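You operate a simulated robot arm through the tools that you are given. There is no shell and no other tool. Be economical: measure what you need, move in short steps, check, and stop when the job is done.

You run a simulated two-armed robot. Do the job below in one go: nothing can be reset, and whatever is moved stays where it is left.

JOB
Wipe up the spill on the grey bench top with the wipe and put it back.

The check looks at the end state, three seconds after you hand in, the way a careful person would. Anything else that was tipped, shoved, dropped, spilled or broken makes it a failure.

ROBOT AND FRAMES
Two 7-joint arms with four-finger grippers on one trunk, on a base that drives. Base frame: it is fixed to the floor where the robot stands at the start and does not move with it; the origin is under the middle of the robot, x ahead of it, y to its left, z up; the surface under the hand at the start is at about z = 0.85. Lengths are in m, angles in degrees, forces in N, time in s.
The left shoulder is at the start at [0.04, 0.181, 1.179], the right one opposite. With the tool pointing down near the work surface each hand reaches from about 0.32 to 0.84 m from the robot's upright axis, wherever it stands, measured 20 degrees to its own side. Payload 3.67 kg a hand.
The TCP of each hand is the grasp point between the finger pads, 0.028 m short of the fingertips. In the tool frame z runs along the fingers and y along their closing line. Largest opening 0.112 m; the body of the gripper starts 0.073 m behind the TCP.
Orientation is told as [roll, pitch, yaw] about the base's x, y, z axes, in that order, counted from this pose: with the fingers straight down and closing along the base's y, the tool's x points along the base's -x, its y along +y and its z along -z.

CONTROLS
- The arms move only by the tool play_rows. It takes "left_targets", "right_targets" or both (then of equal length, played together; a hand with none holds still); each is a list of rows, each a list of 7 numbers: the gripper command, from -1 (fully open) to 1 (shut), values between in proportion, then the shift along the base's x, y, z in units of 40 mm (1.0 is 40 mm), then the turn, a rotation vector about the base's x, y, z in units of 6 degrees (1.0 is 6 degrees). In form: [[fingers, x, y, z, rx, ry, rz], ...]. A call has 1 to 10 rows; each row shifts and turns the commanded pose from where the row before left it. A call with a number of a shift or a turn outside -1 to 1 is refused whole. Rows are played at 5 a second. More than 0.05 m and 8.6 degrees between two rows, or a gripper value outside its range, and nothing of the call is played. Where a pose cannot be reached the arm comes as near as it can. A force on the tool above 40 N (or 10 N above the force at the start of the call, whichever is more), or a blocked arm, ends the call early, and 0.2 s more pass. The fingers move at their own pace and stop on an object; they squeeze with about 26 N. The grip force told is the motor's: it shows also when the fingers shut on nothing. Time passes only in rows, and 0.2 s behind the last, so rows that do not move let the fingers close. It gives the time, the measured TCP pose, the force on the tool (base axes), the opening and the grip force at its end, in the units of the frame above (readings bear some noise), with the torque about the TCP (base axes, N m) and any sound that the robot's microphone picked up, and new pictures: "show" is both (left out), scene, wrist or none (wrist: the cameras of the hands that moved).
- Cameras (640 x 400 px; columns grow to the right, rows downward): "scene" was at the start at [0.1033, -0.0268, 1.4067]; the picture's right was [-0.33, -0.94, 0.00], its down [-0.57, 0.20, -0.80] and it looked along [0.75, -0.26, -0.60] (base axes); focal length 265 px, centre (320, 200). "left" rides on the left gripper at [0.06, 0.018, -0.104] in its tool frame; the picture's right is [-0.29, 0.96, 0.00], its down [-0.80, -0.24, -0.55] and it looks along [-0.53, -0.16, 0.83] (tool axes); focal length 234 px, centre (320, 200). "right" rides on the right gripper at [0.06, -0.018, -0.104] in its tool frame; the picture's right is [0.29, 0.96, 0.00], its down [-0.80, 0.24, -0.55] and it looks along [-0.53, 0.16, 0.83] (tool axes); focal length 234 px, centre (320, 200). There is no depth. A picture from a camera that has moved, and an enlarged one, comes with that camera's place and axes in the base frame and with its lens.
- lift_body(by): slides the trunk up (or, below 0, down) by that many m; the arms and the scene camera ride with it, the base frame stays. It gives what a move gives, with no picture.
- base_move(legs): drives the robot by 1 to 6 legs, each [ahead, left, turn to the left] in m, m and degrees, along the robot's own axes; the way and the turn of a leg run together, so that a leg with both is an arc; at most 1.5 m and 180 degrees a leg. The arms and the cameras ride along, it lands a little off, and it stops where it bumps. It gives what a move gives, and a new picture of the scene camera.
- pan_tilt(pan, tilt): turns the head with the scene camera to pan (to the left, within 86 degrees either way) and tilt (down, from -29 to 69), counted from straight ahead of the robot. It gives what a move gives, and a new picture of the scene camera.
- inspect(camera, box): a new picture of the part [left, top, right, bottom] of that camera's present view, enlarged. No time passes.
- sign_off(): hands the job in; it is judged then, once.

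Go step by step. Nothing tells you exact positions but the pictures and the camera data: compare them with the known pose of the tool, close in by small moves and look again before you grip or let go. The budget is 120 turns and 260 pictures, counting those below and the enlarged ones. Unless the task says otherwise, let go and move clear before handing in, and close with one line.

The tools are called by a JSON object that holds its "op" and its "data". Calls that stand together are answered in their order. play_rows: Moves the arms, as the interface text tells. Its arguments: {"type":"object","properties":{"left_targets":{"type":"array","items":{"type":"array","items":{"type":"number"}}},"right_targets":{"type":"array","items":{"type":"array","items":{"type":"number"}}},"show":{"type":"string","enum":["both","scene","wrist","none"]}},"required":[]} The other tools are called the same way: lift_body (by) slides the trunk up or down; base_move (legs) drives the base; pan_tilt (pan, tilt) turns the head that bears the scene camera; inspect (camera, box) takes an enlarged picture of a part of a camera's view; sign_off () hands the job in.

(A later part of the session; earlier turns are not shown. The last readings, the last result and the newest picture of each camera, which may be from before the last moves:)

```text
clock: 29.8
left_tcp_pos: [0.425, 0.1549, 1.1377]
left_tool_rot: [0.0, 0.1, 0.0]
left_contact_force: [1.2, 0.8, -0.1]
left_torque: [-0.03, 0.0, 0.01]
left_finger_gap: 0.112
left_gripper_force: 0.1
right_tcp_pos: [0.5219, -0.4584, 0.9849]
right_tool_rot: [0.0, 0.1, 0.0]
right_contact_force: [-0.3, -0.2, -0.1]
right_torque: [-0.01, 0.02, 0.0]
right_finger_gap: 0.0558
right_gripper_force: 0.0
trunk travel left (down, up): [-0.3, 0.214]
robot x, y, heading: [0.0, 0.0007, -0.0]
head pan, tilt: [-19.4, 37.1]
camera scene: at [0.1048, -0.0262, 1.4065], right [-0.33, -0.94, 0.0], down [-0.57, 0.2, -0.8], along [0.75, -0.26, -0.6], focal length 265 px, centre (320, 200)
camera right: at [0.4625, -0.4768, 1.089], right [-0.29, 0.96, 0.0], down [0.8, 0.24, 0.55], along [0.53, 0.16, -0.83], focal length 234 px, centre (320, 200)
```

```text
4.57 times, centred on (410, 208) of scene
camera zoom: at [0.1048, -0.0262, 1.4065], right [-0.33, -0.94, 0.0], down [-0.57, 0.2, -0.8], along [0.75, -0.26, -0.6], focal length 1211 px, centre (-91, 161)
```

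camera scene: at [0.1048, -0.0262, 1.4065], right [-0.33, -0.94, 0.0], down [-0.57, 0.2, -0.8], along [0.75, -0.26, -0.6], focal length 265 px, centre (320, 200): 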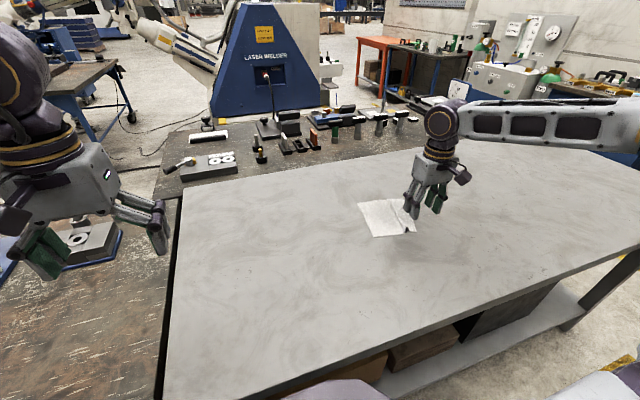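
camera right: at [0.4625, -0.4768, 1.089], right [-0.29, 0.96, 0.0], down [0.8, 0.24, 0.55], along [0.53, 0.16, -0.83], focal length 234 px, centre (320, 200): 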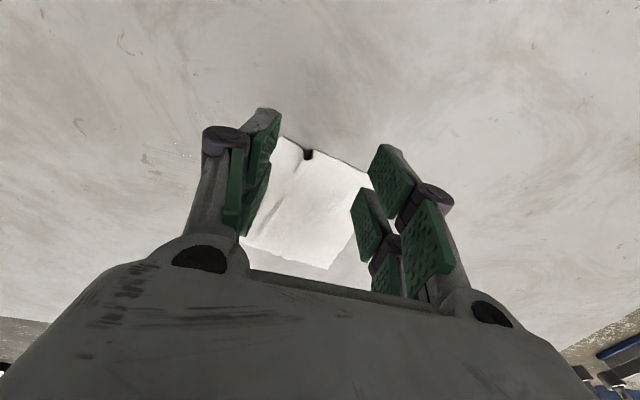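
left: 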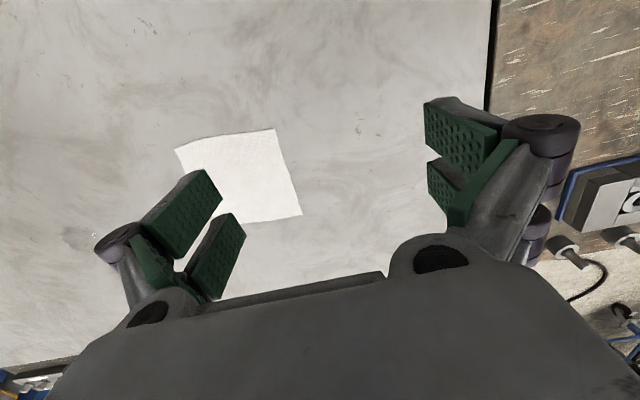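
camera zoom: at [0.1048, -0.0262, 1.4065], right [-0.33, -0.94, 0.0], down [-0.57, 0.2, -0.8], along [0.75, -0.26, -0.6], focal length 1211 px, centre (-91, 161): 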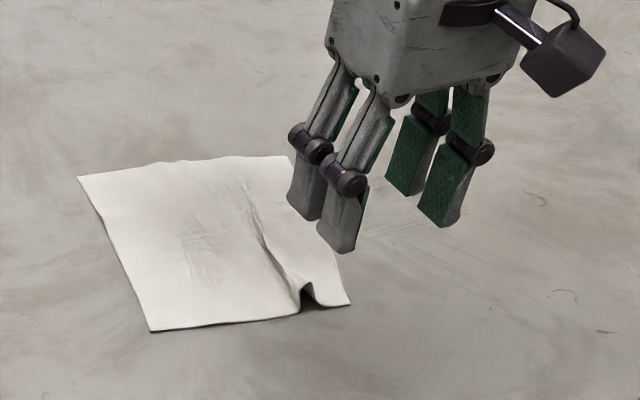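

Only a small ridge is left. I set down with the leading finger near the wipe's right edge at (0.63, -0.455) and make another pass over the spill.

{"op": "play_rows", "data": {"right_targets": [[-0.34, 0.9, 0, 0, 0, 0, 0], [-0.34, 0.9, 0, 0, 0, 0, 0], [-0.34, 0.9, 0.05, -0.7, 0, 0, 0], [-0.34, 0, 0, -0.9, 0, 0, 0], [-0.34, 0, 0, -0.9, 0, 0, 0], [-0.34, 0, 0, -0.25, 0, 0, 0], [-0.34, 0, 0, -0.12, 0, 0, 0], [-0.34, 0, 0, 0, 0, 0, 0]], "show": "wrist"}}

```text
clock: 31.6
left_tcp_pos: [0.4229, 0.1551, 1.1373]
left_tool_rot: [-0.1, -0.1, 0.1]
left_contact_force: [0.0, 0.2, 0.6]
left_torque: [-0.01, -0.01, 0.02]
left_finger_gap: 0.1119
left_gripper_force: 0.1
right_tcp_pos: [0.6294, -0.4542, 0.873]
right_tool_rot: [-0.1, -0.3, 0.0]
right_contact_force: [3.2, -0.5, 14.5]
right_torque: [-0.08, -0.01, 0.06]
right_finger_gap: 0.0768
right_gripper_force: 1.4
trunk travel left (down, up): [-0.3, 0.214]
robot x, y, heading: [0.0016, -0.0016, 0.1]
head pan, tilt: [-19.4, 37.1]
camera right: at [0.5688, -0.4736, 0.977], right [-0.29, 0.96, 0.0], down [0.79, 0.24, 0.56], along [0.53, 0.16, -0.83], focal length 234 px, centre (320, 200)
```

right: 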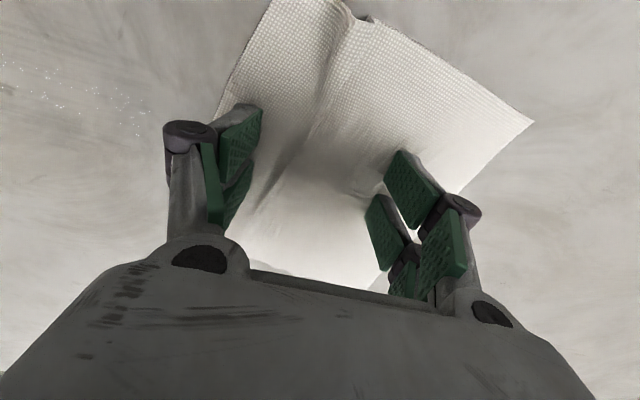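

Good contact. I stroke right over the residue and back on a slightly shifted line.

{"op": "play_rows", "data": {"right_targets": [[-0.34, 0, -0.4, 0, 0, 0, 0], [-0.34, 0, -0.5, 0, 0, 0, 0], [-0.34, 0, -0.5, 0, 0, 0, 0], [-0.34, 0, -0.5, 0, 0, 0, 0], [-0.34, 0, -0.5, 0, 0, 0, 0], [-0.34, 0, -0.5, 0, 0, 0, 0], [-0.34, 0, -0.5, 0, 0, 0, 0], [-0.34, 0, -0.5, 0, 0, 0, 0], [-0.34, 0, 0, 0, 0, 0, 0]], "show": "wrist"}}

{"op": "play_rows", "data": {"right_targets": [[-0.34, -0.4, 0, 0, 0, 0, 0], [-0.34, 0, 0.5, 0, 0, 0, 0], [-0.34, 0, 0.5, 0, 0, 0, 0], [-0.34, 0, 0.5, 0, 0, 0, 0], [-0.34, -0.4, 0, 0, 0, 0, 0], [-0.34, 0, -0.5, 0, 0, 0, 0], [-0.34, 0, -0.5, 0, 0, 0, 0], [-0.34, 0, -0.5, 0, 0, 0, 0], [-0.34, 0, 0, 0, 0, 0, 0]], "show": "both"}}

```text
clock: 33.6
left_tcp_pos: [0.4235, 0.1558, 1.1385]
left_tool_rot: [-0.1, -0.1, 0.0]
left_contact_force: [0.0, -0.2, 0.0]
left_torque: [-0.01, 0.0, 0.04]
left_finger_gap: 0.1122
left_gripper_force: 0.1
right_tcp_pos: [0.6271, -0.6122, 0.8741]
right_tool_rot: [-0.2, -0.3, 0.0]
right_contact_force: [1.8, -0.8, 16.6]
right_torque: [0.31, -0.01, -0.06]
right_finger_gap: 0.0756
right_gripper_force: 0.2
trunk travel left (down, up): [-0.3, 0.214]
robot x, y, heading: [0.0021, -0.0009, -0.0]
head pan, tilt: [-19.4, 37.1]
camera right: at [0.5678, -0.6309, 0.9774], right [-0.29, 0.96, 0.0], down [0.8, 0.24, 0.56], along [0.53, 0.16, -0.83], focal length 234 px, centre (320, 200)
```

right: 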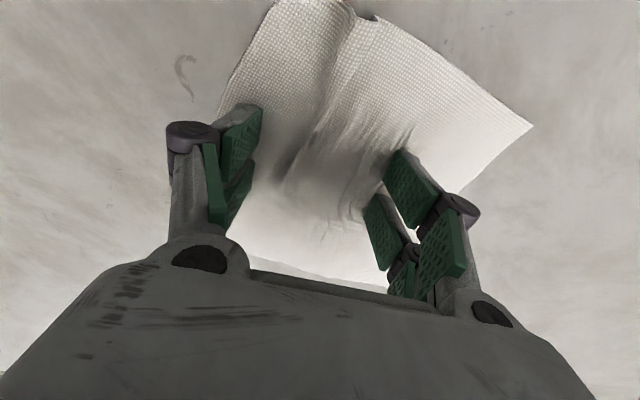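

```text
clock: 35.6
left_tcp_pos: [0.4231, 0.1552, 1.1397]
left_tool_rot: [0.0, 0.0, 0.0]
left_contact_force: [0.3, -0.2, -0.1]
left_torque: [-0.02, -0.04, 0.0]
left_finger_gap: 0.1118
left_gripper_force: 0.0
right_tcp_pos: [0.5957, -0.6119, 0.8739]
right_tool_rot: [-0.3, -0.1, 0.0]
right_contact_force: [0.5, -1.1, 24.8]
right_torque: [0.03, 0.06, 0.01]
right_finger_gap: 0.0748
right_gripper_force: 11.3
trunk travel left (down, up): [-0.3, 0.214]
robot x, y, heading: [0.0006, 0.0006, 0.1]
head pan, tilt: [-19.4, 37.1]
camera scene: at [0.1015, -0.0247, 1.4069], right [-0.33, -0.94, 0.0], down [-0.57, 0.2, -0.8], along [0.75, -0.27, -0.6], focal length 265 px, centre (320, 200)
camera right: at [0.5358, -0.6308, 0.9775], right [-0.29, 0.96, 0.0], down [0.8, 0.24, 0.55], along [0.53, 0.16, -0.83], focal length 234 px, centre (320, 200)
```

scene: 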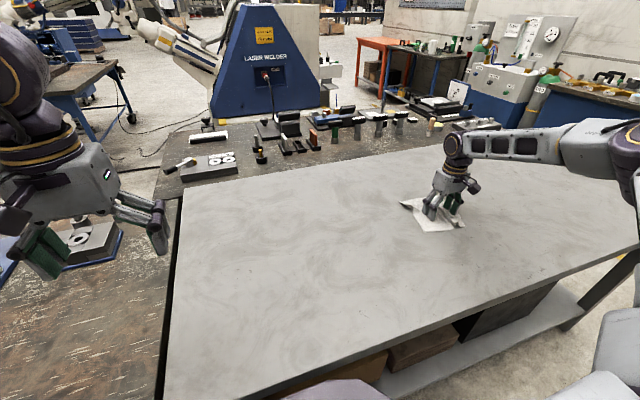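
right: 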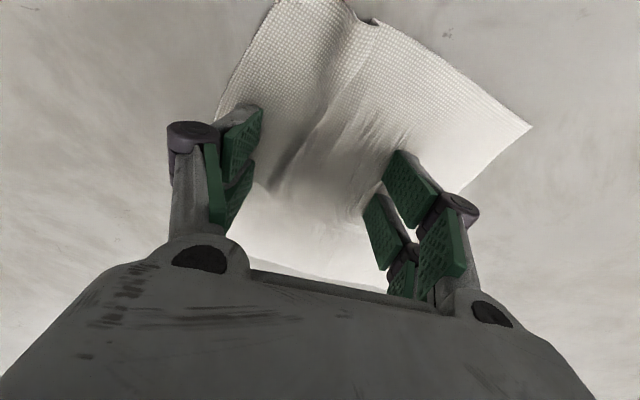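

The wipe stays with the hand. More strokes, working across the rest of the spill's depth.

{"op": "play_rows", "data": {"right_targets": [[-0.34, 0, 0.5, 0, 0, 0, 0], [-0.34, 0, 0.5, 0, 0, 0, 0], [-0.34, 0, 0.5, 0, 0, 0, 0], [-0.34, 0.4, 0.3, 0, 0, 0, 0], [-0.34, 0, -0.5, 0, 0, 0, 0], [-0.34, 0, -0.5, 0, 0, 0, 0], [-0.34, 0, -0.5, 0, 0, 0, 0], [-0.34, 0.4, -0.2, 0, 0, 0, 0], [-0.34, 0, 0, 0, 0, 0, 0]], "show": "none"}}

{"op": "play_rows", "data": {"right_targets": [[-0.34, 0, 0.5, 0, 0, 0, 0], [-0.34, 0, 0.5, 0, 0, 0, 0], [-0.34, 0, 0.5, 0, 0, 0, 0], [-0.34, 0.4, 0.2, 0, 0, 0, 0], [-0.34, 0, -0.5, 0, 0, 0, 0], [-0.34, 0, -0.5, 0, 0, 0, 0], [-0.34, 0, -0.4, 0, 0, 0, 0], [-0.34, 0, 0.4, 0, 0, 0, 0], [-0.34, 0, 0.5, 0, 0, 0, 0], [-0.34, 0, 0, 0, 0, 0, 0]], "show": "both"}}

```text
clock: 37.6
left_tcp_pos: [0.4222, 0.1559, 1.1379]
left_tool_rot: [0.0, -0.1, 0.0]
left_contact_force: [-0.2, -0.2, 0.0]
left_torque: [0.03, -0.04, 0.0]
left_finger_gap: 0.112
left_gripper_force: 0.0
right_tcp_pos: [0.6277, -0.609, 0.8735]
right_tool_rot: [-0.2, -0.3, -0.1]
right_contact_force: [-0.1, -0.4, 17.0]
right_torque: [-0.06, 0.05, 0.02]
right_finger_gap: 0.077
right_gripper_force: 6.1
trunk travel left (down, up): [-0.3, 0.214]
robot x, y, heading: [-0.0023, -0.0019, -0.1]
head pan, tilt: [-19.4, 37.1]
```

```text
clock: 39.8
left_tcp_pos: [0.4228, 0.155, 1.1392]
left_tool_rot: [-0.1, -0.1, 0.0]
left_contact_force: [-0.9, 0.6, -0.9]
left_torque: [0.01, -0.02, 0.03]
left_finger_gap: 0.1122
left_gripper_force: 0.1
right_tcp_pos: [0.6431, -0.5574, 0.8734]
right_tool_rot: [0.2, -0.2, 0.1]
right_contact_force: [-3.4, 0.2, 25.0]
right_torque: [-0.14, 0.15, -0.03]
right_finger_gap: 0.0762
right_gripper_force: 11.9
trunk travel left (down, up): [-0.3, 0.214]
robot x, y, heading: [0.0005, -0.0031, -0.1]
head pan, tilt: [-19.4, 37.1]
camera scene: at [0.1011, -0.0247, 1.4069], right [-0.33, -0.94, 0.0], down [-0.57, 0.2, -0.8], along [0.75, -0.27, -0.6], focal length 265 px, centre (320, 200)
camera right: at [0.5839, -0.5767, 0.9771], right [-0.29, 0.96, 0.0], down [0.8, 0.24, 0.56], along [0.53, 0.16, -0.83], focal length 234 px, centre (320, 200)
```

scene: 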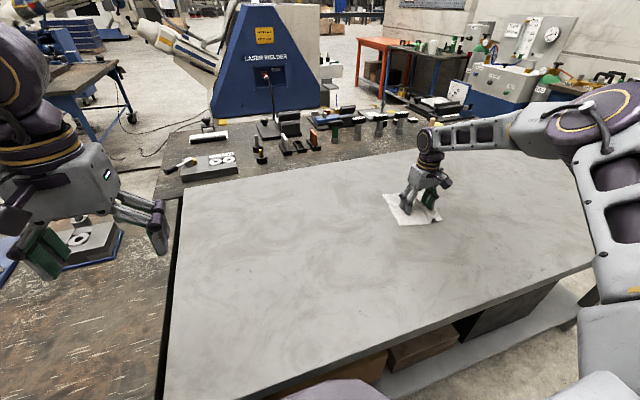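
right: 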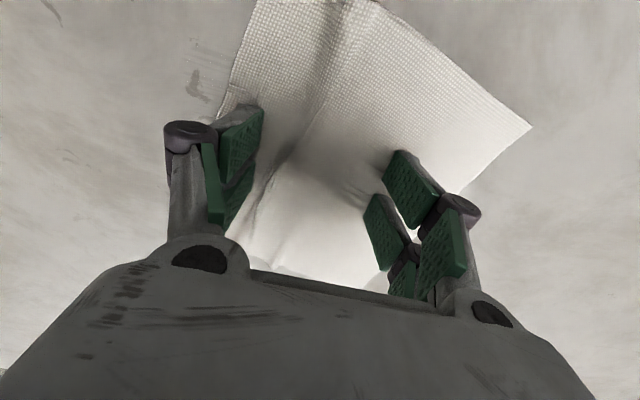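

One faint trace shows at about (0.617, -0.63). I'll slide left to uncover the whole spot and check.

{"op": "play_rows", "data": {"right_targets": [[-0.34, 0, 0.5, 0, 0, 0, 0], [-0.34, 0, 0.5, 0, 0, 0, 0], [-0.34, 0, 0.5, 0, 0, 0, 0], [-0.34, 0, 0.5, 0, 0, 0, 0], [-0.34, 0, 0.5, 0, 0, 0, 0], [-0.34, 0, 0.5, 0, 0, 0, 0], [-0.34, 0, 0, 0, 0, 0, 0]], "show": "wrist"}}

{"op": "inspect", "data": {"camera": "scene", "box": [360, 165, 480, 240]}}

{"op": "inspect", "data": {"camera": "right", "box": [0, 0, 180, 140]}}

```text
clock: 41.4
left_tcp_pos: [0.4226, 0.1559, 1.139]
left_tool_rot: [-0.1, -0.1, 0.0]
left_contact_force: [-0.3, 0.2, -0.5]
left_torque: [-0.03, 0.02, 0.0]
left_finger_gap: 0.1119
left_gripper_force: 0.0
right_tcp_pos: [0.6424, -0.438, 0.8742]
right_tool_rot: [0.0, -0.2, 0.1]
right_contact_force: [-1.2, -3.5, 31.8]
right_torque: [-0.42, 0.14, -0.04]
right_finger_gap: 0.0731
right_gripper_force: 16.1
trunk travel left (down, up): [-0.3, 0.214]
robot x, y, heading: [-0.0015, -0.0034, 0.2]
head pan, tilt: [-19.4, 37.1]
camera right: at [0.5835, -0.4569, 0.9777], right [-0.29, 0.96, 0.0], down [0.8, 0.24, 0.56], along [0.53, 0.16, -0.83], focal length 234 px, centre (320, 200)
```

right: 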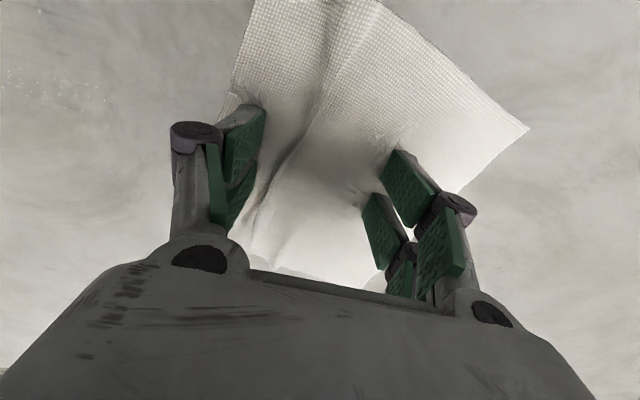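

```text
5.33 times, centred on (420, 202) of scene
camera zoom: at [0.1009, -0.0248, 1.407], right [-0.33, -0.94, 0.0], down [-0.57, 0.2, -0.8], along [0.75, -0.27, -0.6], focal length 1412 px, centre (-213, 187)
```

zoom: 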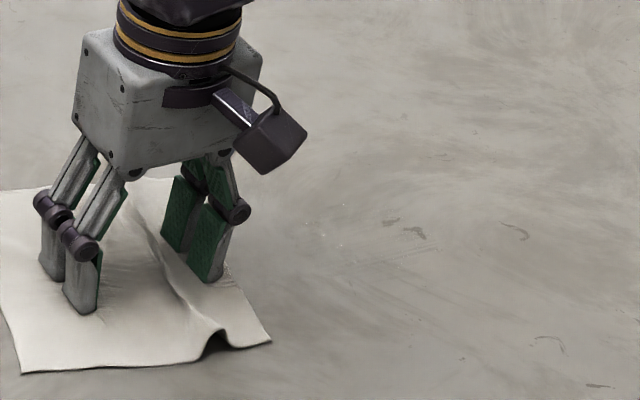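

```text
2.86 times, centred on (90, 70) of right
camera zoom: at [0.5835, -0.4569, 0.9777], right [-0.29, 0.96, 0.0], down [0.8, 0.24, 0.56], along [0.53, 0.16, -0.83], focal length 669 px, centre (977, 571)
```

zoom: 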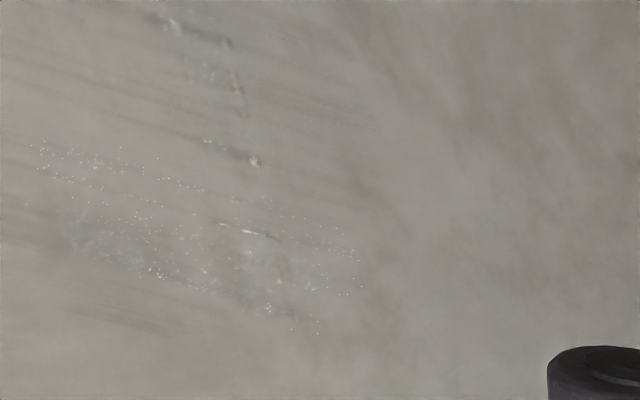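

The film is nearly gone, but some fine droplets remain between x 0.60–0.65. I'll do another pass with finer line spacing.

{"op": "play_rows", "data": {"right_targets": [[-0.34, 0, -0.6, 0, 0, 0, 0], [-0.34, 0, -0.7, 0, 0, 0, 0], [-0.34, 0, -0.7, 0, 0, 0, 0], [-0.34, 0, -0.7, 0, 0, 0, 0], [-0.34, 0, -0.7, 0, 0, 0, 0], [-0.34, 0, -0.7, 0, 0, 0, 0], [-0.34, -0.25, 0, 0, 0, 0, 0], [-0.34, 0, 0.6, 0, 0, 0, 0], [-0.34, 0, 0.7, 0, 0, 0, 0], [-0.34, 0, 0.7, 0, 0, 0, 0]], "show": "none"}}

{"op": "play_rows", "data": {"right_targets": [[-0.34, -0.25, 0, 0, 0, 0, 0], [-0.34, 0, -0.7, 0, 0, 0, 0], [-0.34, 0, -0.7, 0, 0, 0, 0], [-0.34, 0, -0.8, 0, 0, 0, 0], [-0.34, -0.25, 0, 0, 0, 0, 0], [-0.34, 0, 0.7, 0, 0, 0, 0], [-0.34, 0, 0.7, 0, 0, 0, 0], [-0.34, 0, 0.7, 0, 0, 0, 0], [-0.34, -0.25, 0, 0, 0, 0, 0], [-0.34, 0, 0, 0, 0, 0, 0]], "show": "wrist"}}

{"op": "play_rows", "data": {"right_targets": [[-0.34, 0, -0.7, 0, 0, 0, 0], [-0.34, 0, -0.7, 0, 0, 0, 0], [-0.34, 0, -0.8, 0, 0, 0, 0], [-0.34, -0.25, 0, 0, 0, 0, 0], [-0.34, 0, 0.7, 0, 0, 0, 0], [-0.34, 0, 0.7, 0, 0, 0, 0], [-0.34, 0, 0.7, 0, 0, 0, 0], [-0.34, 0, 0.7, 0, 0, 0, 0], [-0.34, 0, 0, 0, 0, 0, 0]], "show": "both"}}

```text
clock: 43.6
left_tcp_pos: [0.4232, 0.1536, 1.1385]
left_tool_rot: [-0.1, 0.0, -0.1]
left_contact_force: [0.1, 0.8, -0.1]
left_torque: [0.03, -0.01, 0.02]
left_finger_gap: 0.112
left_gripper_force: 0.0
right_tcp_pos: [0.6342, -0.5213, 0.8733]
right_tool_rot: [-0.1, -0.1, 0.0]
right_contact_force: [-2.2, -2.8, 24.2]
right_torque: [-0.31, 0.16, 0.05]
right_finger_gap: 0.0754
right_gripper_force: 11.5
trunk travel left (down, up): [-0.3, 0.214]
robot x, y, heading: [-0.0055, 0.0002, 0.1]
head pan, tilt: [-19.4, 37.1]
```

```text
clock: 45.8
left_tcp_pos: [0.4229, 0.1554, 1.1388]
left_tool_rot: [-0.1, -0.1, 0.0]
left_contact_force: [-0.8, -0.4, 0.6]
left_torque: [-0.01, 0.01, -0.01]
left_finger_gap: 0.112
left_gripper_force: 0.1
right_tcp_pos: [0.6046, -0.5254, 0.8732]
right_tool_rot: [0.0, -0.1, 0.0]
right_contact_force: [3.7, 0.9, 21.0]
right_torque: [0.13, -0.1, 0.0]
right_finger_gap: 0.0773
right_gripper_force: 6.4
trunk travel left (down, up): [-0.3, 0.214]
robot x, y, heading: [0.0024, -0.0023, -0.1]
head pan, tilt: [-19.4, 37.1]
camera right: at [0.5444, -0.5446, 0.9769], right [-0.29, 0.96, 0.0], down [0.8, 0.24, 0.56], along [0.53, 0.16, -0.83], focal length 234 px, centre (320, 200)
```

right: 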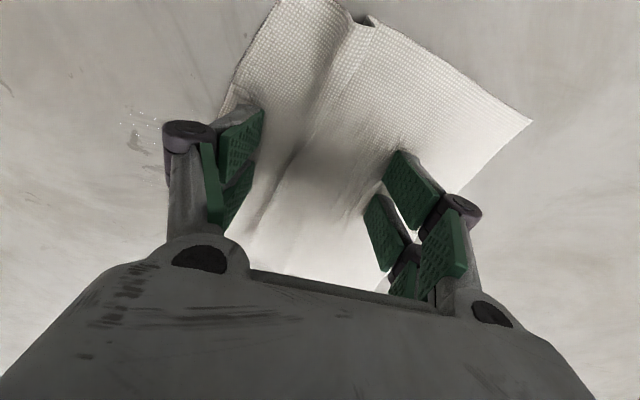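

```text
clock: 47.8
left_tcp_pos: [0.4227, 0.1566, 1.1386]
left_tool_rot: [0.0, -0.2, 0.0]
left_contact_force: [-0.6, 0.3, 0.3]
left_torque: [0.01, 0.01, 0.03]
left_finger_gap: 0.1118
left_gripper_force: 0.0
right_tcp_pos: [0.5957, -0.4996, 0.8716]
right_tool_rot: [0.0, -0.1, 0.2]
right_contact_force: [-2.2, -1.5, 30.7]
right_torque: [-0.15, 0.15, -0.02]
right_finger_gap: 0.0778
right_gripper_force: 13.1
trunk travel left (down, up): [-0.3, 0.214]
robot x, y, heading: [0.0012, 0.0008, -0.3]
head pan, tilt: [-19.4, 37.1]
camera scene: at [0.1011, -0.0248, 1.4069], right [-0.33, -0.94, 0.0], down [-0.57, 0.2, -0.8], along [0.75, -0.27, -0.6], focal length 265 px, centre (320, 200)
camera right: at [0.5353, -0.5206, 0.9766], right [-0.29, 0.96, 0.0], down [0.8, 0.24, 0.56], along [0.53, 0.16, -0.83], focal length 234 px, centre (320, 200)
```

scene: 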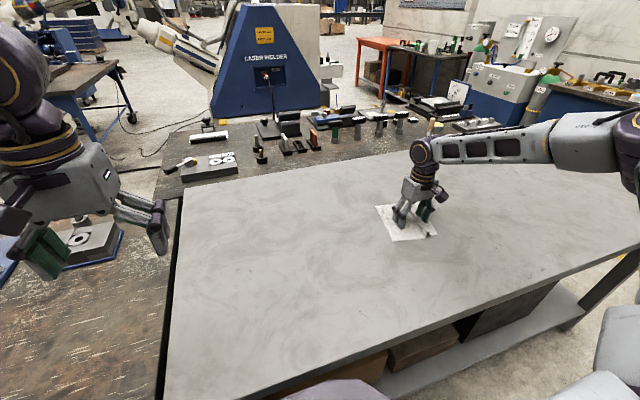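
right: 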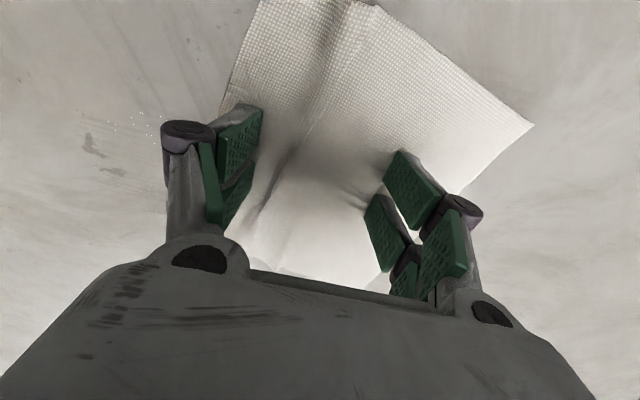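

Inspecting what remains.

{"op": "inspect", "data": {"camera": "right", "box": [30, 80, 190, 200]}}

{"op": "inspect", "data": {"camera": "scene", "box": [390, 170, 490, 240]}}

```text
3.33 times, centred on (110, 140) of right
camera zoom: at [0.5353, -0.5206, 0.9766], right [-0.29, 0.96, 0.0], down [0.8, 0.24, 0.56], along [0.53, 0.16, -0.83], focal length 781 px, centre (1020, 400)
```

zoom: 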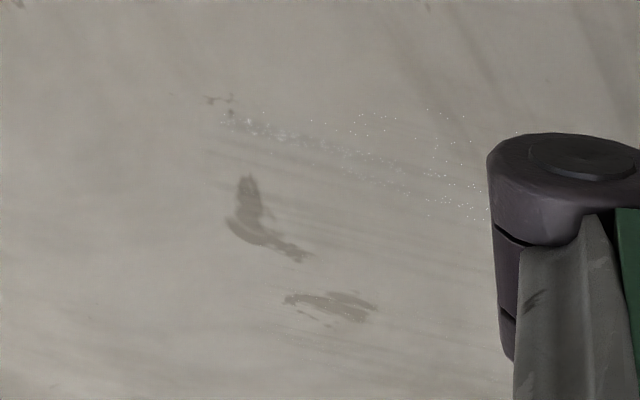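

```text
5.71 times, centred on (440, 205) of scene
camera zoom: at [0.1011, -0.0248, 1.4069], right [-0.33, -0.94, 0.0], down [-0.57, 0.2, -0.8], along [0.75, -0.27, -0.6], focal length 1513 px, centre (-366, 171)
```

zoom: 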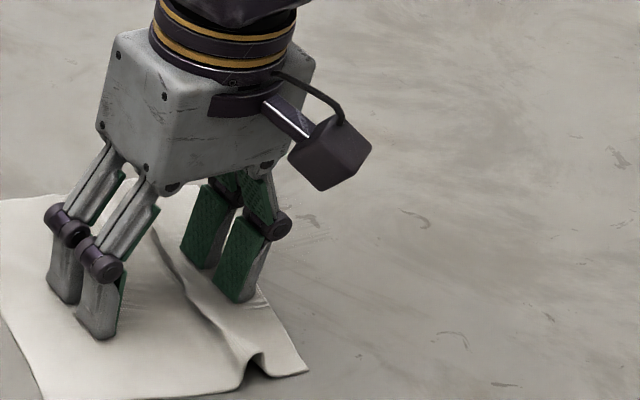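

Remaining bits are at y -0.60 to -0.635, x 0.59–0.635, at the spill's right end. I'll stroke further right there, adding crosswise motion.

{"op": "play_rows", "data": {"right_targets": [[-0.34, -0.1, -0.8, 0, 0, 0, 0], [-0.34, 0, -0.8, 0, 0, 0, 0], [-0.34, 0, -0.8, 0, 0, 0, 0], [-0.34, 0, -0.9, 0, 0, 0, 0], [-0.34, 0.5, 0, 0, 0, 0, 0], [-0.34, 0.5, 0.1, 0, 0, 0, 0], [-0.34, -0.5, 0.2, 0, 0, 0, 0], [-0.34, -0.5, 0, 0, 0, 0, 0], [-0.34, 0.5, 0.2, 0, 0, 0, 0], [-0.34, 0.5, 0.1, 0, 0, 0, 0]], "show": "none"}}

{"op": "play_rows", "data": {"right_targets": [[-0.34, 0.3, 0.2, 0, 0, 0, 0], [-0.34, -0.6, 0.1, 0, 0, 0, 0], [-0.34, -0.6, 0.1, 0, 0, 0, 0], [-0.34, 0.6, 0.2, 0, 0, 0, 0], [-0.34, 0.6, 0.1, 0, 0, 0, 0], [-0.34, -0.6, 0.2, 0, 0, 0, 0], [-0.34, -0.6, 0.1, 0, 0, 0, 0], [-0.34, 0.6, 0.2, 0, 0, 0, 0], [-0.34, 0.6, 0.2, 0, 0, 0, 0], [-0.34, 0, 0, 0, 0, 0, 0]], "show": "wrist"}}

{"op": "play_rows", "data": {"right_targets": [[-0.34, 0, 0.6, 0, 0, 0, 0], [-0.34, 0, 0.6, 0, 0, 0, 0], [-0.34, 0, 0.6, 0, 0, 0, 0], [-0.34, 0, 0.6, 0, 0, 0, 0], [-0.34, 0, 0, 0, 0, 0, 0]], "show": "both"}}

```text
clock: 50.0
left_tcp_pos: [0.4233, 0.1556, 1.138]
left_tool_rot: [-0.1, -0.2, 0.0]
left_contact_force: [-0.3, 0.5, 0.2]
left_torque: [0.02, 0.01, -0.05]
left_finger_gap: 0.1119
left_gripper_force: 0.1
right_tcp_pos: [0.6283, -0.6102, 0.8722]
right_tool_rot: [0.0, -0.1, 0.0]
right_contact_force: [-3.3, 0.6, 20.9]
right_torque: [0.05, 0.09, -0.07]
right_finger_gap: 0.0777
right_gripper_force: 6.4
trunk travel left (down, up): [-0.3, 0.214]
robot x, y, heading: [-0.0018, 0.0024, 0.2]
head pan, tilt: [-19.4, 37.1]
```

```text
clock: 52.2
left_tcp_pos: [0.4217, 0.1557, 1.1397]
left_tool_rot: [-0.1, -0.1, 0.0]
left_contact_force: [-0.2, -0.4, -0.6]
left_torque: [0.04, -0.03, -0.01]
left_finger_gap: 0.1121
left_gripper_force: 0.0
right_tcp_pos: [0.6417, -0.5554, 0.8735]
right_tool_rot: [-0.1, -0.2, 0.0]
right_contact_force: [-1.8, 0.5, 16.4]
right_torque: [-0.03, 0.07, -0.07]
right_finger_gap: 0.0753
right_gripper_force: 0.4
trunk travel left (down, up): [-0.3, 0.214]
robot x, y, heading: [0.002, 0.0018, 0.2]
head pan, tilt: [-19.4, 37.1]
camera right: at [0.5816, -0.5742, 0.9772], right [-0.29, 0.96, 0.0], down [0.8, 0.24, 0.56], along [0.53, 0.16, -0.83], focal length 234 px, centre (320, 200)
```

right: 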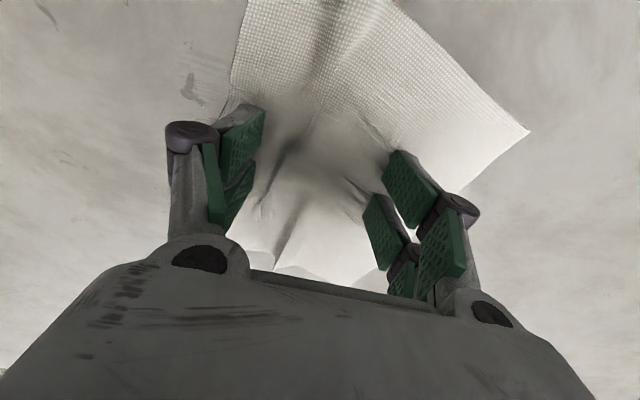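

```text
clock: 53.4
left_tcp_pos: [0.423, 0.1557, 1.1382]
left_tool_rot: [-0.3, -0.1, 0.1]
left_contact_force: [0.8, -0.6, 0.1]
left_torque: [0.01, -0.03, -0.01]
left_finger_gap: 0.1121
left_gripper_force: 0.1
right_tcp_pos: [0.6423, -0.457, 0.8738]
right_tool_rot: [0.0, -0.3, 0.1]
right_contact_force: [4.2, -0.6, 21.2]
right_torque: [-0.15, 0.13, 0.1]
right_finger_gap: 0.0739
right_gripper_force: 0.2
trunk travel left (down, up): [-0.3, 0.214]
robot x, y, heading: [0.0031, 0.0042, -0.1]
head pan, tilt: [-19.4, 37.1]
camera scene: at [0.1004, -0.0247, 1.4071], right [-0.33, -0.94, 0.0], down [-0.57, 0.2, -0.8], along [0.75, -0.27, -0.6], focal length 265 px, centre (320, 200)
camera right: at [0.582, -0.4764, 0.9777], right [-0.29, 0.96, 0.0], down [0.79, 0.24, 0.56], along [0.53, 0.16, -0.83], focal length 234 px, centre (320, 200)
```

scene: 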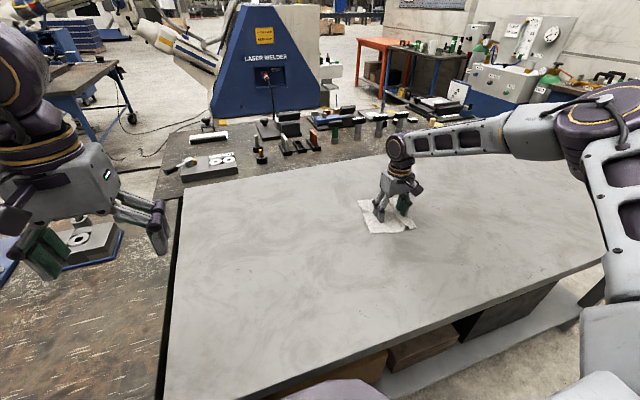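
right: 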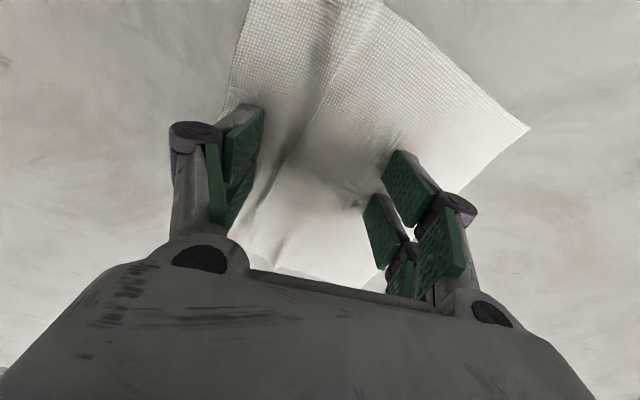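

The droplets look gone. I'll lift off and look straight at the spot with the wrist camera.

{"op": "play_rows", "data": {"right_targets": [[-0.34, 0, 0, 0.6, 0, 0, 0], [-0.34, 0, 0, 0.9, 0, 0, 0], [-0.34, -0.5, -0.9, 0.4, 0, 0, 0], [-0.34, -0.8, -0.9, 0, 0, 0, 0], [-0.34, -0.8, -0.9, 0, 0, 0, 0], [-0.6, -0.4, 0, 0, 0, 0, 0], [-0.6, 0, 0, 0, 0, 0, 0]], "show": "both"}}

{"op": "inspect", "data": {"camera": "right", "box": [220, 100, 400, 220]}}

{"op": "inspect", "data": {"camera": "scene", "box": [340, 170, 460, 245]}}

```text
clock: 55.0
left_tcp_pos: [0.4237, 0.1534, 1.1388]
left_tool_rot: [0.0, 0.0, -0.1]
left_contact_force: [0.1, -1.1, 0.7]
left_torque: [-0.01, -0.01, -0.01]
left_finger_gap: 0.1117
left_gripper_force: 0.1
right_tcp_pos: [0.5422, -0.5686, 0.9485]
right_tool_rot: [0.0, -0.1, 0.0]
right_contact_force: [-0.6, 1.1, -0.2]
right_torque: [0.01, 0.0, 0.01]
right_finger_gap: 0.0895
right_gripper_force: 0.1
trunk travel left (down, up): [-0.3, 0.214]
robot x, y, heading: [-0.0007, 0.0018, 0.1]
head pan, tilt: [-19.4, 37.1]
camera scene: at [0.1035, -0.0265, 1.4067], right [-0.33, -0.94, 0.0], down [-0.57, 0.2, -0.8], along [0.75, -0.27, -0.6], focal length 265 px, centre (320, 200)
camera right: at [0.4829, -0.5869, 1.0516], right [-0.29, 0.96, 0.0], down [0.8, 0.24, 0.55], along [0.53, 0.16, -0.83], focal length 234 px, centre (320, 200)
```

scene: 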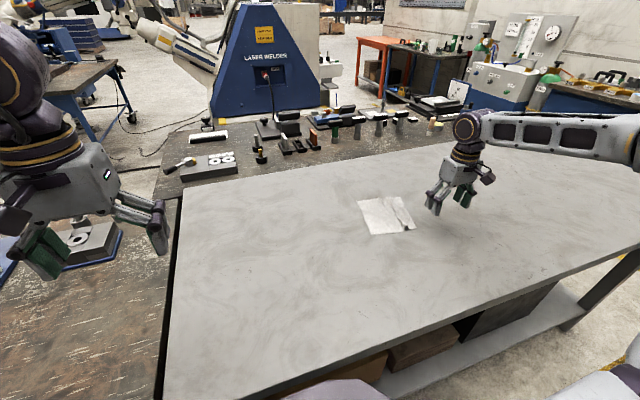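
right: 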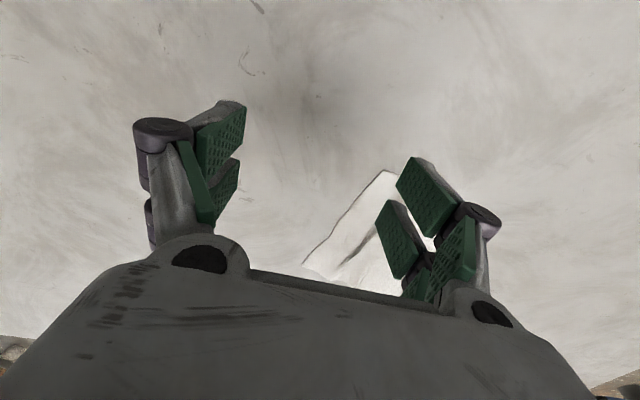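

```text
3.33 times, centred on (310, 160) of right
camera zoom: at [0.4829, -0.5869, 1.0516], right [-0.29, 0.96, 0.0], down [0.8, 0.24, 0.55], along [0.53, 0.16, -0.83], focal length 781 px, centre (353, 333)
```

zoom: 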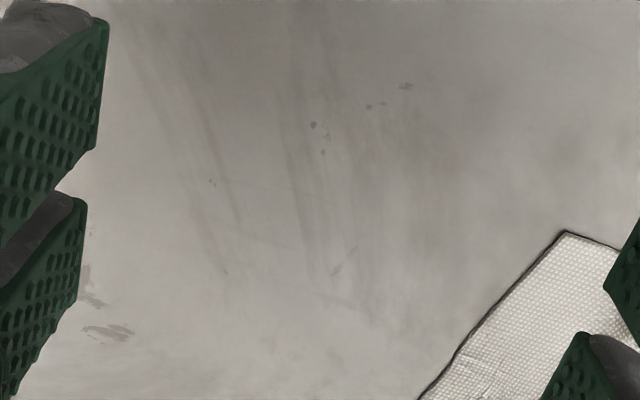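

```text
5.33 times, centred on (400, 208) of scene
camera zoom: at [0.1035, -0.0265, 1.4067], right [-0.33, -0.94, 0.0], down [-0.57, 0.2, -0.8], along [0.75, -0.27, -0.6], focal length 1412 px, centre (-107, 160)
```

zoom: 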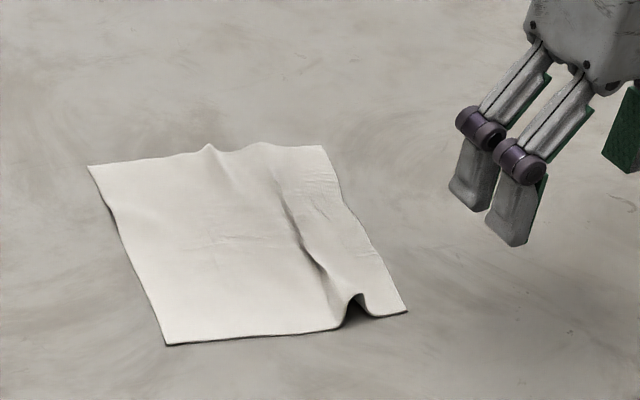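

Droplets are gone; only two dull marks at the right end remain. I'll shift the hand to see whether they are wet.

{"op": "play_rows", "data": {"right_targets": [[-0.34, 0, -0.9, 0, 0, 0, 0], [-0.34, 0.3, -0.6, 0, 0, 0, 0], [-0.34, 0, 0, 0, 0, 0, 0]], "show": "wrist"}}

{"op": "inspect", "data": {"camera": "right", "box": [240, 100, 400, 220]}}

{"op": "inspect", "data": {"camera": "scene", "box": [400, 180, 480, 235]}}

```text
clock: 55.8
left_tcp_pos: [0.4237, 0.1548, 1.1379]
left_tool_rot: [-0.1, -0.1, -0.1]
left_contact_force: [0.8, 0.3, 0.8]
left_torque: [0.01, 0.0, -0.03]
left_finger_gap: 0.1122
left_gripper_force: 0.0
right_tcp_pos: [0.5543, -0.6276, 0.9486]
right_tool_rot: [0.0, 0.0, 0.0]
right_contact_force: [-0.6, -0.8, 0.5]
right_torque: [0.02, -0.02, -0.04]
right_finger_gap: 0.0751
right_gripper_force: 0.0
trunk travel left (down, up): [-0.3, 0.214]
robot x, y, heading: [-0.0006, -0.0012, -0.1]
head pan, tilt: [-19.4, 37.1]
camera right: at [0.4941, -0.6472, 1.0524], right [-0.29, 0.96, 0.0], down [0.8, 0.24, 0.55], along [0.53, 0.16, -0.83], focal length 234 px, centre (320, 200)
```

right: 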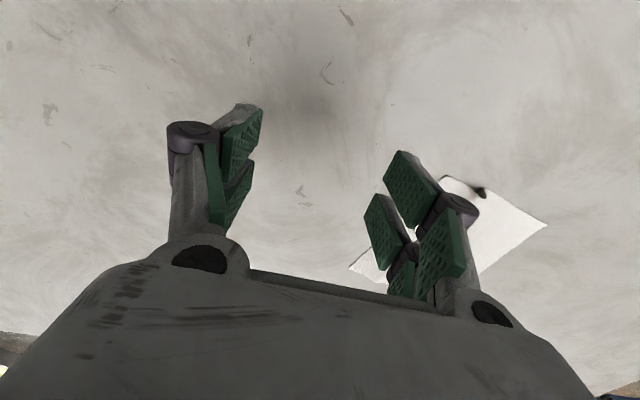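

```text
3.33 times, centred on (320, 160) of right
camera zoom: at [0.4941, -0.6472, 1.0524], right [-0.29, 0.96, 0.0], down [0.8, 0.24, 0.55], along [0.53, 0.16, -0.83], focal length 781 px, centre (320, 333)
```

zoom: 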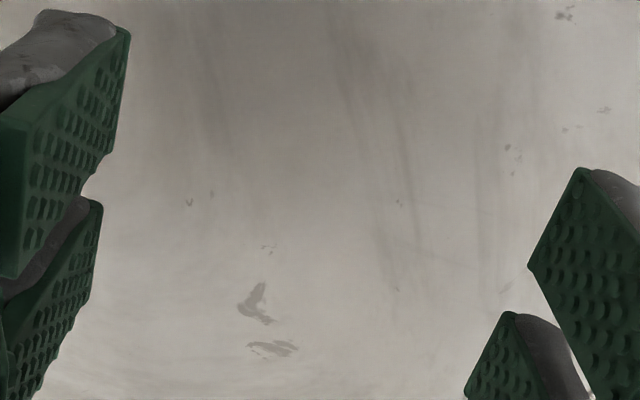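

```text
7.27 times, centred on (440, 208) of scene
camera zoom: at [0.1026, -0.0265, 1.4067], right [-0.33, -0.94, 0.0], down [-0.57, 0.2, -0.8], along [0.75, -0.27, -0.6], focal length 1926 px, centre (-553, 146)
```

zoom: 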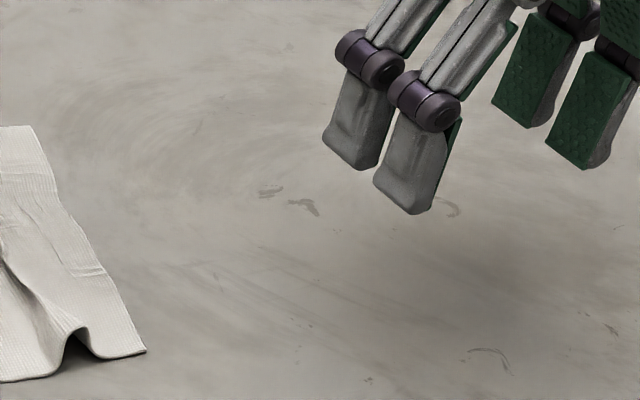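

The two marks match dry stains like others on the bench and haven't changed, so the spill is gone. Next I flatten the ridge by pressing and spreading across it at (0.60, -0.48).

{"op": "play_rows", "data": {"right_targets": [[0.28, 0.23, 0.73, 0, 0, 0, 0], [0.28, 0.23, 0.73, 0, 0, 0, 0], [0.28, 0.23, 0.73, 0, 0, 0, 0], [0.28, 0.23, 0.73, 0, 0, 0, 0], [0.28, 0.23, 0.73, -0.3, 0, 0, 0], [0.28, 0, 0, -0.8, 0, 0, 0], [0.28, 0, 0, 0, 0, 0, 0]], "show": "wrist"}}

```text
clock: 57.4
left_tcp_pos: [0.4236, 0.1545, 1.1392]
left_tool_rot: [0.0, 0.0, 0.0]
left_contact_force: [0.4, 0.4, 0.6]
left_torque: [-0.05, 0.02, 0.02]
left_finger_gap: 0.112
left_gripper_force: 0.1
right_tcp_pos: [0.6008, -0.4819, 0.9041]
right_tool_rot: [0.1, 0.1, 0.0]
right_contact_force: [0.7, 0.1, -0.6]
right_torque: [-0.02, -0.03, -0.01]
right_finger_gap: 0.0403
right_gripper_force: 0.0
trunk travel left (down, up): [-0.3, 0.214]
robot x, y, heading: [0.0015, -0.0033, -0.1]
head pan, tilt: [-19.4, 37.1]
camera right: at [0.5412, -0.5003, 1.0084], right [-0.29, 0.96, 0.0], down [0.8, 0.24, 0.55], along [0.53, 0.16, -0.83], focal length 234 px, centre (320, 200)
```

right: 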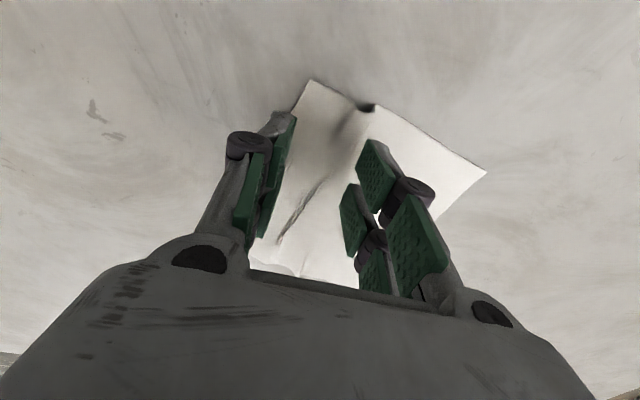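

Aligned nearly; I turn the hand 12° to match the ridge, lower and spread.

{"op": "play_rows", "data": {"right_targets": [[0.28, 0, 0.15, 0, 0, 0, -1], [0.28, 0, 0, 0, 0, 0, -1], [0.28, -0.1, 0, -0.5, 0, 0, 0], [0.28, 0, 0, -0.28, 0, 0, 0], [0.28, 0, 0, 0, 0, 0, 0], [0.1, 0, 0, 0, 0, 0, 0], [-0.1, 0, 0, -0.02, 0, 0, 0], [-0.3, 0, 0, -0.02, 0, 0, 0], [-0.5, 0, 0, 0, 0, 0, 0], [-0.5, 0, 0, 0, 0, 0, 0]], "show": "wrist"}}

```text
clock: 59.6
left_tcp_pos: [0.4242, 0.1547, 1.1378]
left_tool_rot: [0.0, -0.1, -0.1]
left_contact_force: [-0.2, -0.9, 0.2]
left_torque: [-0.01, 0.02, -0.01]
left_finger_gap: 0.1121
left_gripper_force: 0.0
right_tcp_pos: [0.596, -0.4774, 0.8706]
right_tool_rot: [0.0, 0.1, -12.1]
right_contact_force: [0.9, 0.0, 4.9]
right_torque: [0.01, 0.03, 0.0]
right_finger_gap: 0.0835
right_gripper_force: 0.1
trunk travel left (down, up): [-0.3, 0.214]
robot x, y, heading: [-0.0029, 0.0, -0.1]
head pan, tilt: [-19.4, 37.1]
camera right: at [0.5341, -0.4822, 0.9748], right [-0.08, 1.0, 0.0], down [0.83, 0.07, 0.55], along [0.55, 0.05, -0.83], focal length 234 px, centre (320, 200)
```

right: 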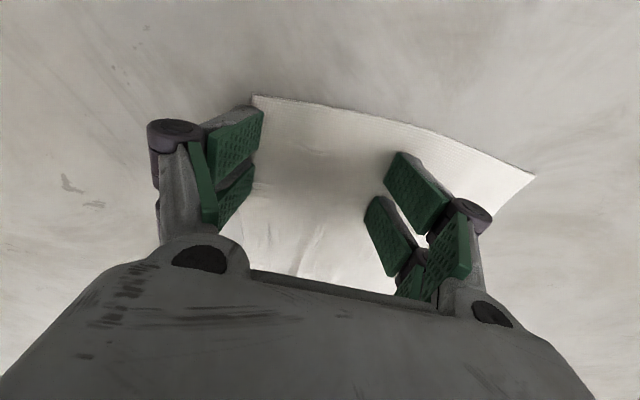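

The fold at the near edge is gone. I lift and look at the whole wipe.

{"op": "play_rows", "data": {"right_targets": [[-0.5, 0, 0, 0.6, 0, 0, 0], [-0.5, 0, 0, 0.9, 0, 0, 0], [0.0, -0.4, -0.8, 0.5, 0, 0, 0], [0.0, -0.4, -0.9, 0, 0, 0, 0], [0.0, 0, -0.5, 0, 0, 0, 0], [0.0, 0, 0, 0, 0, 0, 0]], "show": "none"}}

{"op": "inspect", "data": {"camera": "scene", "box": [330, 175, 450, 250]}}

```text
clock: 61.0
left_tcp_pos: [0.4245, 0.154, 1.1374]
left_tool_rot: [0.0, 0.0, 0.0]
left_contact_force: [-0.4, 0.8, 0.7]
left_torque: [-0.04, 0.0, 0.0]
left_finger_gap: 0.112
left_gripper_force: 0.0
right_tcp_pos: [0.5659, -0.5639, 0.9494]
right_tool_rot: [0.1, 0.0, -12.0]
right_contact_force: [0.3, 0.9, 1.3]
right_torque: [-0.03, 0.01, -0.01]
right_finger_gap: 0.056
right_gripper_force: 0.2
trunk travel left (down, up): [-0.3, 0.214]
robot x, y, heading: [0.0015, -0.0036, -0.1]
head pan, tilt: [-19.4, 37.1]
```

```text
5.33 times, centred on (390, 212) of scene
camera zoom: at [0.1031, -0.0268, 1.4067], right [-0.33, -0.94, 0.0], down [-0.57, 0.2, -0.8], along [0.75, -0.26, -0.6], focal length 1412 px, centre (-53, 133)
```

zoom: 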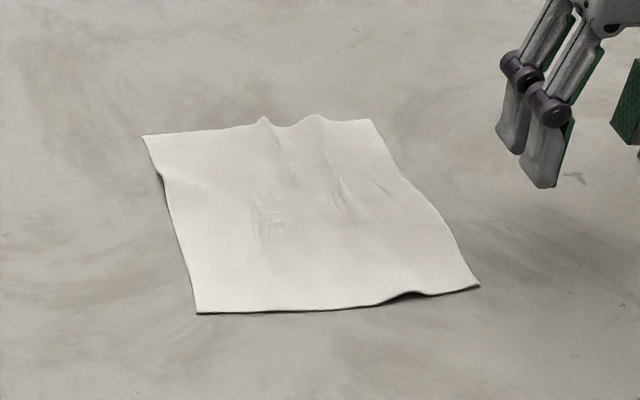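

The wipe is nearly flat, centred at about (0.655, -0.443) and turned about 6.5° clockwise from its start. I set the hand on its centre, to drag it by (-0.053, +0.236) with a 6.5° left turn.

{"op": "play_rows", "data": {"right_targets": [[-0.34, 0.55, 0.75, 0, 0, 0, 0.5], [-0.34, 0.55, 0.75, 0, 0, 0, 0.42], [-0.34, 0.55, 0.75, 0, 0, 0, 0], [-0.34, 0.55, 0.75, -0.3, 0, 0, 0], [-0.34, 0, 0, -0.9, 0, 0, 0], [-0.34, 0, 0, -0.5, 0, 0, 0], [-0.34, 0, 0, -0.24, 0, 0, 0], [-0.34, 0, 0, 0, 0, 0, 0]], "show": "both"}}

```text
clock: 62.8
left_tcp_pos: [0.4243, 0.1537, 1.139]
left_tool_rot: [0.0, 0.0, 0.0]
left_contact_force: [0.3, 0.5, 0.6]
left_torque: [-0.02, 0.02, -0.01]
left_finger_gap: 0.1118
left_gripper_force: 0.2
right_tcp_pos: [0.6529, -0.4426, 0.8736]
right_tool_rot: [0.0, -0.1, -6.5]
right_contact_force: [0.6, 0.5, 3.9]
right_torque: [-0.02, -0.02, 0.02]
right_finger_gap: 0.0758
right_gripper_force: 0.7
trunk travel left (down, up): [-0.3, 0.214]
robot x, y, heading: [-0.0038, -0.0016, 0.1]
head pan, tilt: [-19.4, 37.1]
camera scene: at [0.1028, -0.0265, 1.4068], right [-0.33, -0.94, 0.0], down [-0.57, 0.2, -0.8], along [0.75, -0.26, -0.6], focal length 265 px, centre (320, 200)
camera right: at [0.5918, -0.4558, 0.9776], right [-0.18, 0.98, 0.0], down [0.82, 0.15, 0.56], along [0.55, 0.1, -0.83], focal length 234 px, centre (320, 200)
```

scene: 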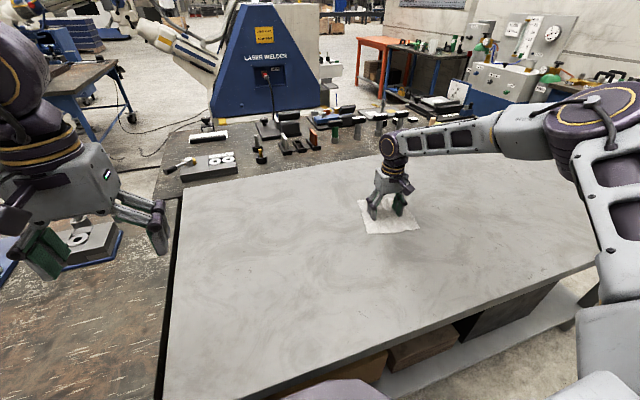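
right: 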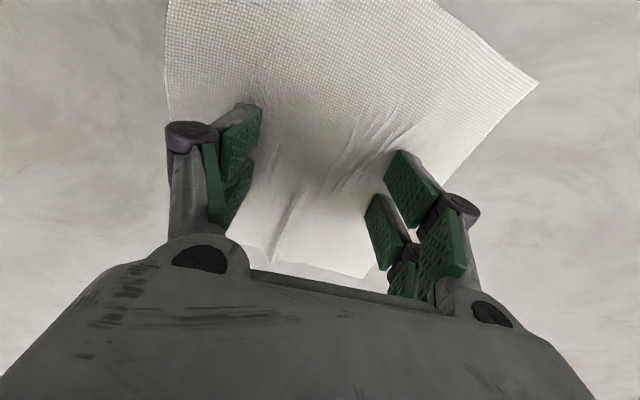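

Pressing a touch more and dragging the wipe home.

{"op": "play_rows", "data": {"right_targets": [[-0.34, 0, 0, -0.07, 0, 0, 0], [-0.4, 0, 0, 0, 0, 0, 0], [-0.4, -0.11, 0.5, 0, 0, 0, 0.09], [-0.4, -0.11, 0.5, 0, 0, 0, 0.09], [-0.4, -0.11, 0.5, 0, 0, 0, 0.09], [-0.4, -0.11, 0.5, 0, 0, 0, 0.09], [-0.4, -0.11, 0.5, 0, 0, 0, 0.09], [-0.4, -0.11, 0.5, 0, 0, 0, 0.09], [-0.4, 0, 0, 0, 0, 0, 0]], "show": "both"}}

```text
clock: 64.8
left_tcp_pos: [0.4212, 0.1552, 1.139]
left_tool_rot: [0.0, 0.0, 0.1]
left_contact_force: [-0.3, -0.2, -0.3]
left_torque: [-0.03, 0.01, 0.01]
left_finger_gap: 0.112
left_gripper_force: 0.0
right_tcp_pos: [0.6249, -0.3204, 0.8716]
right_tool_rot: [0.1, -0.3, -3.3]
right_contact_force: [0.5, -2.3, 30.2]
right_torque: [-0.28, -0.02, 0.06]
right_finger_gap: 0.0806
right_gripper_force: 12.8
trunk travel left (down, up): [-0.3, 0.214]
robot x, y, heading: [-0.0004, -0.002, -0.1]
head pan, tilt: [-19.4, 37.1]
camera scene: at [0.1006, -0.0255, 1.4069], right [-0.33, -0.94, 0.0], down [-0.57, 0.2, -0.8], along [0.75, -0.27, -0.6], focal length 265 px, centre (320, 200)
camera right: at [0.5638, -0.3373, 0.976], right [-0.23, 0.97, 0.0], down [0.81, 0.19, 0.56], along [0.54, 0.13, -0.83], focal length 234 px, centre (320, 200)
```

scene: 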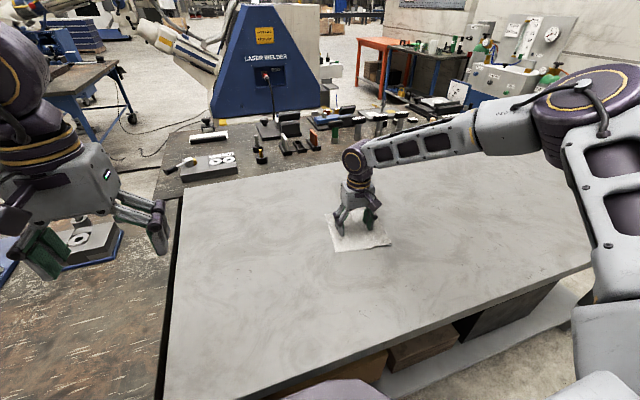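
right: 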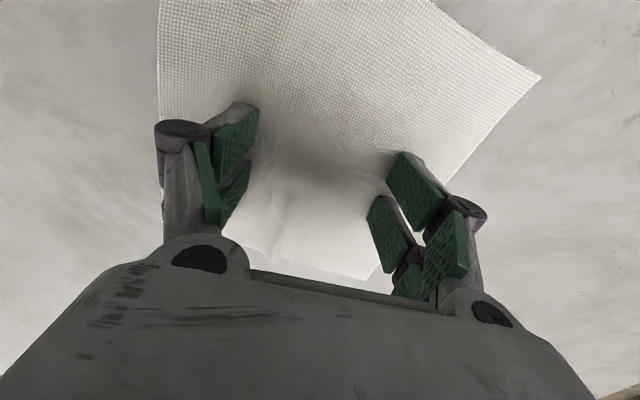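

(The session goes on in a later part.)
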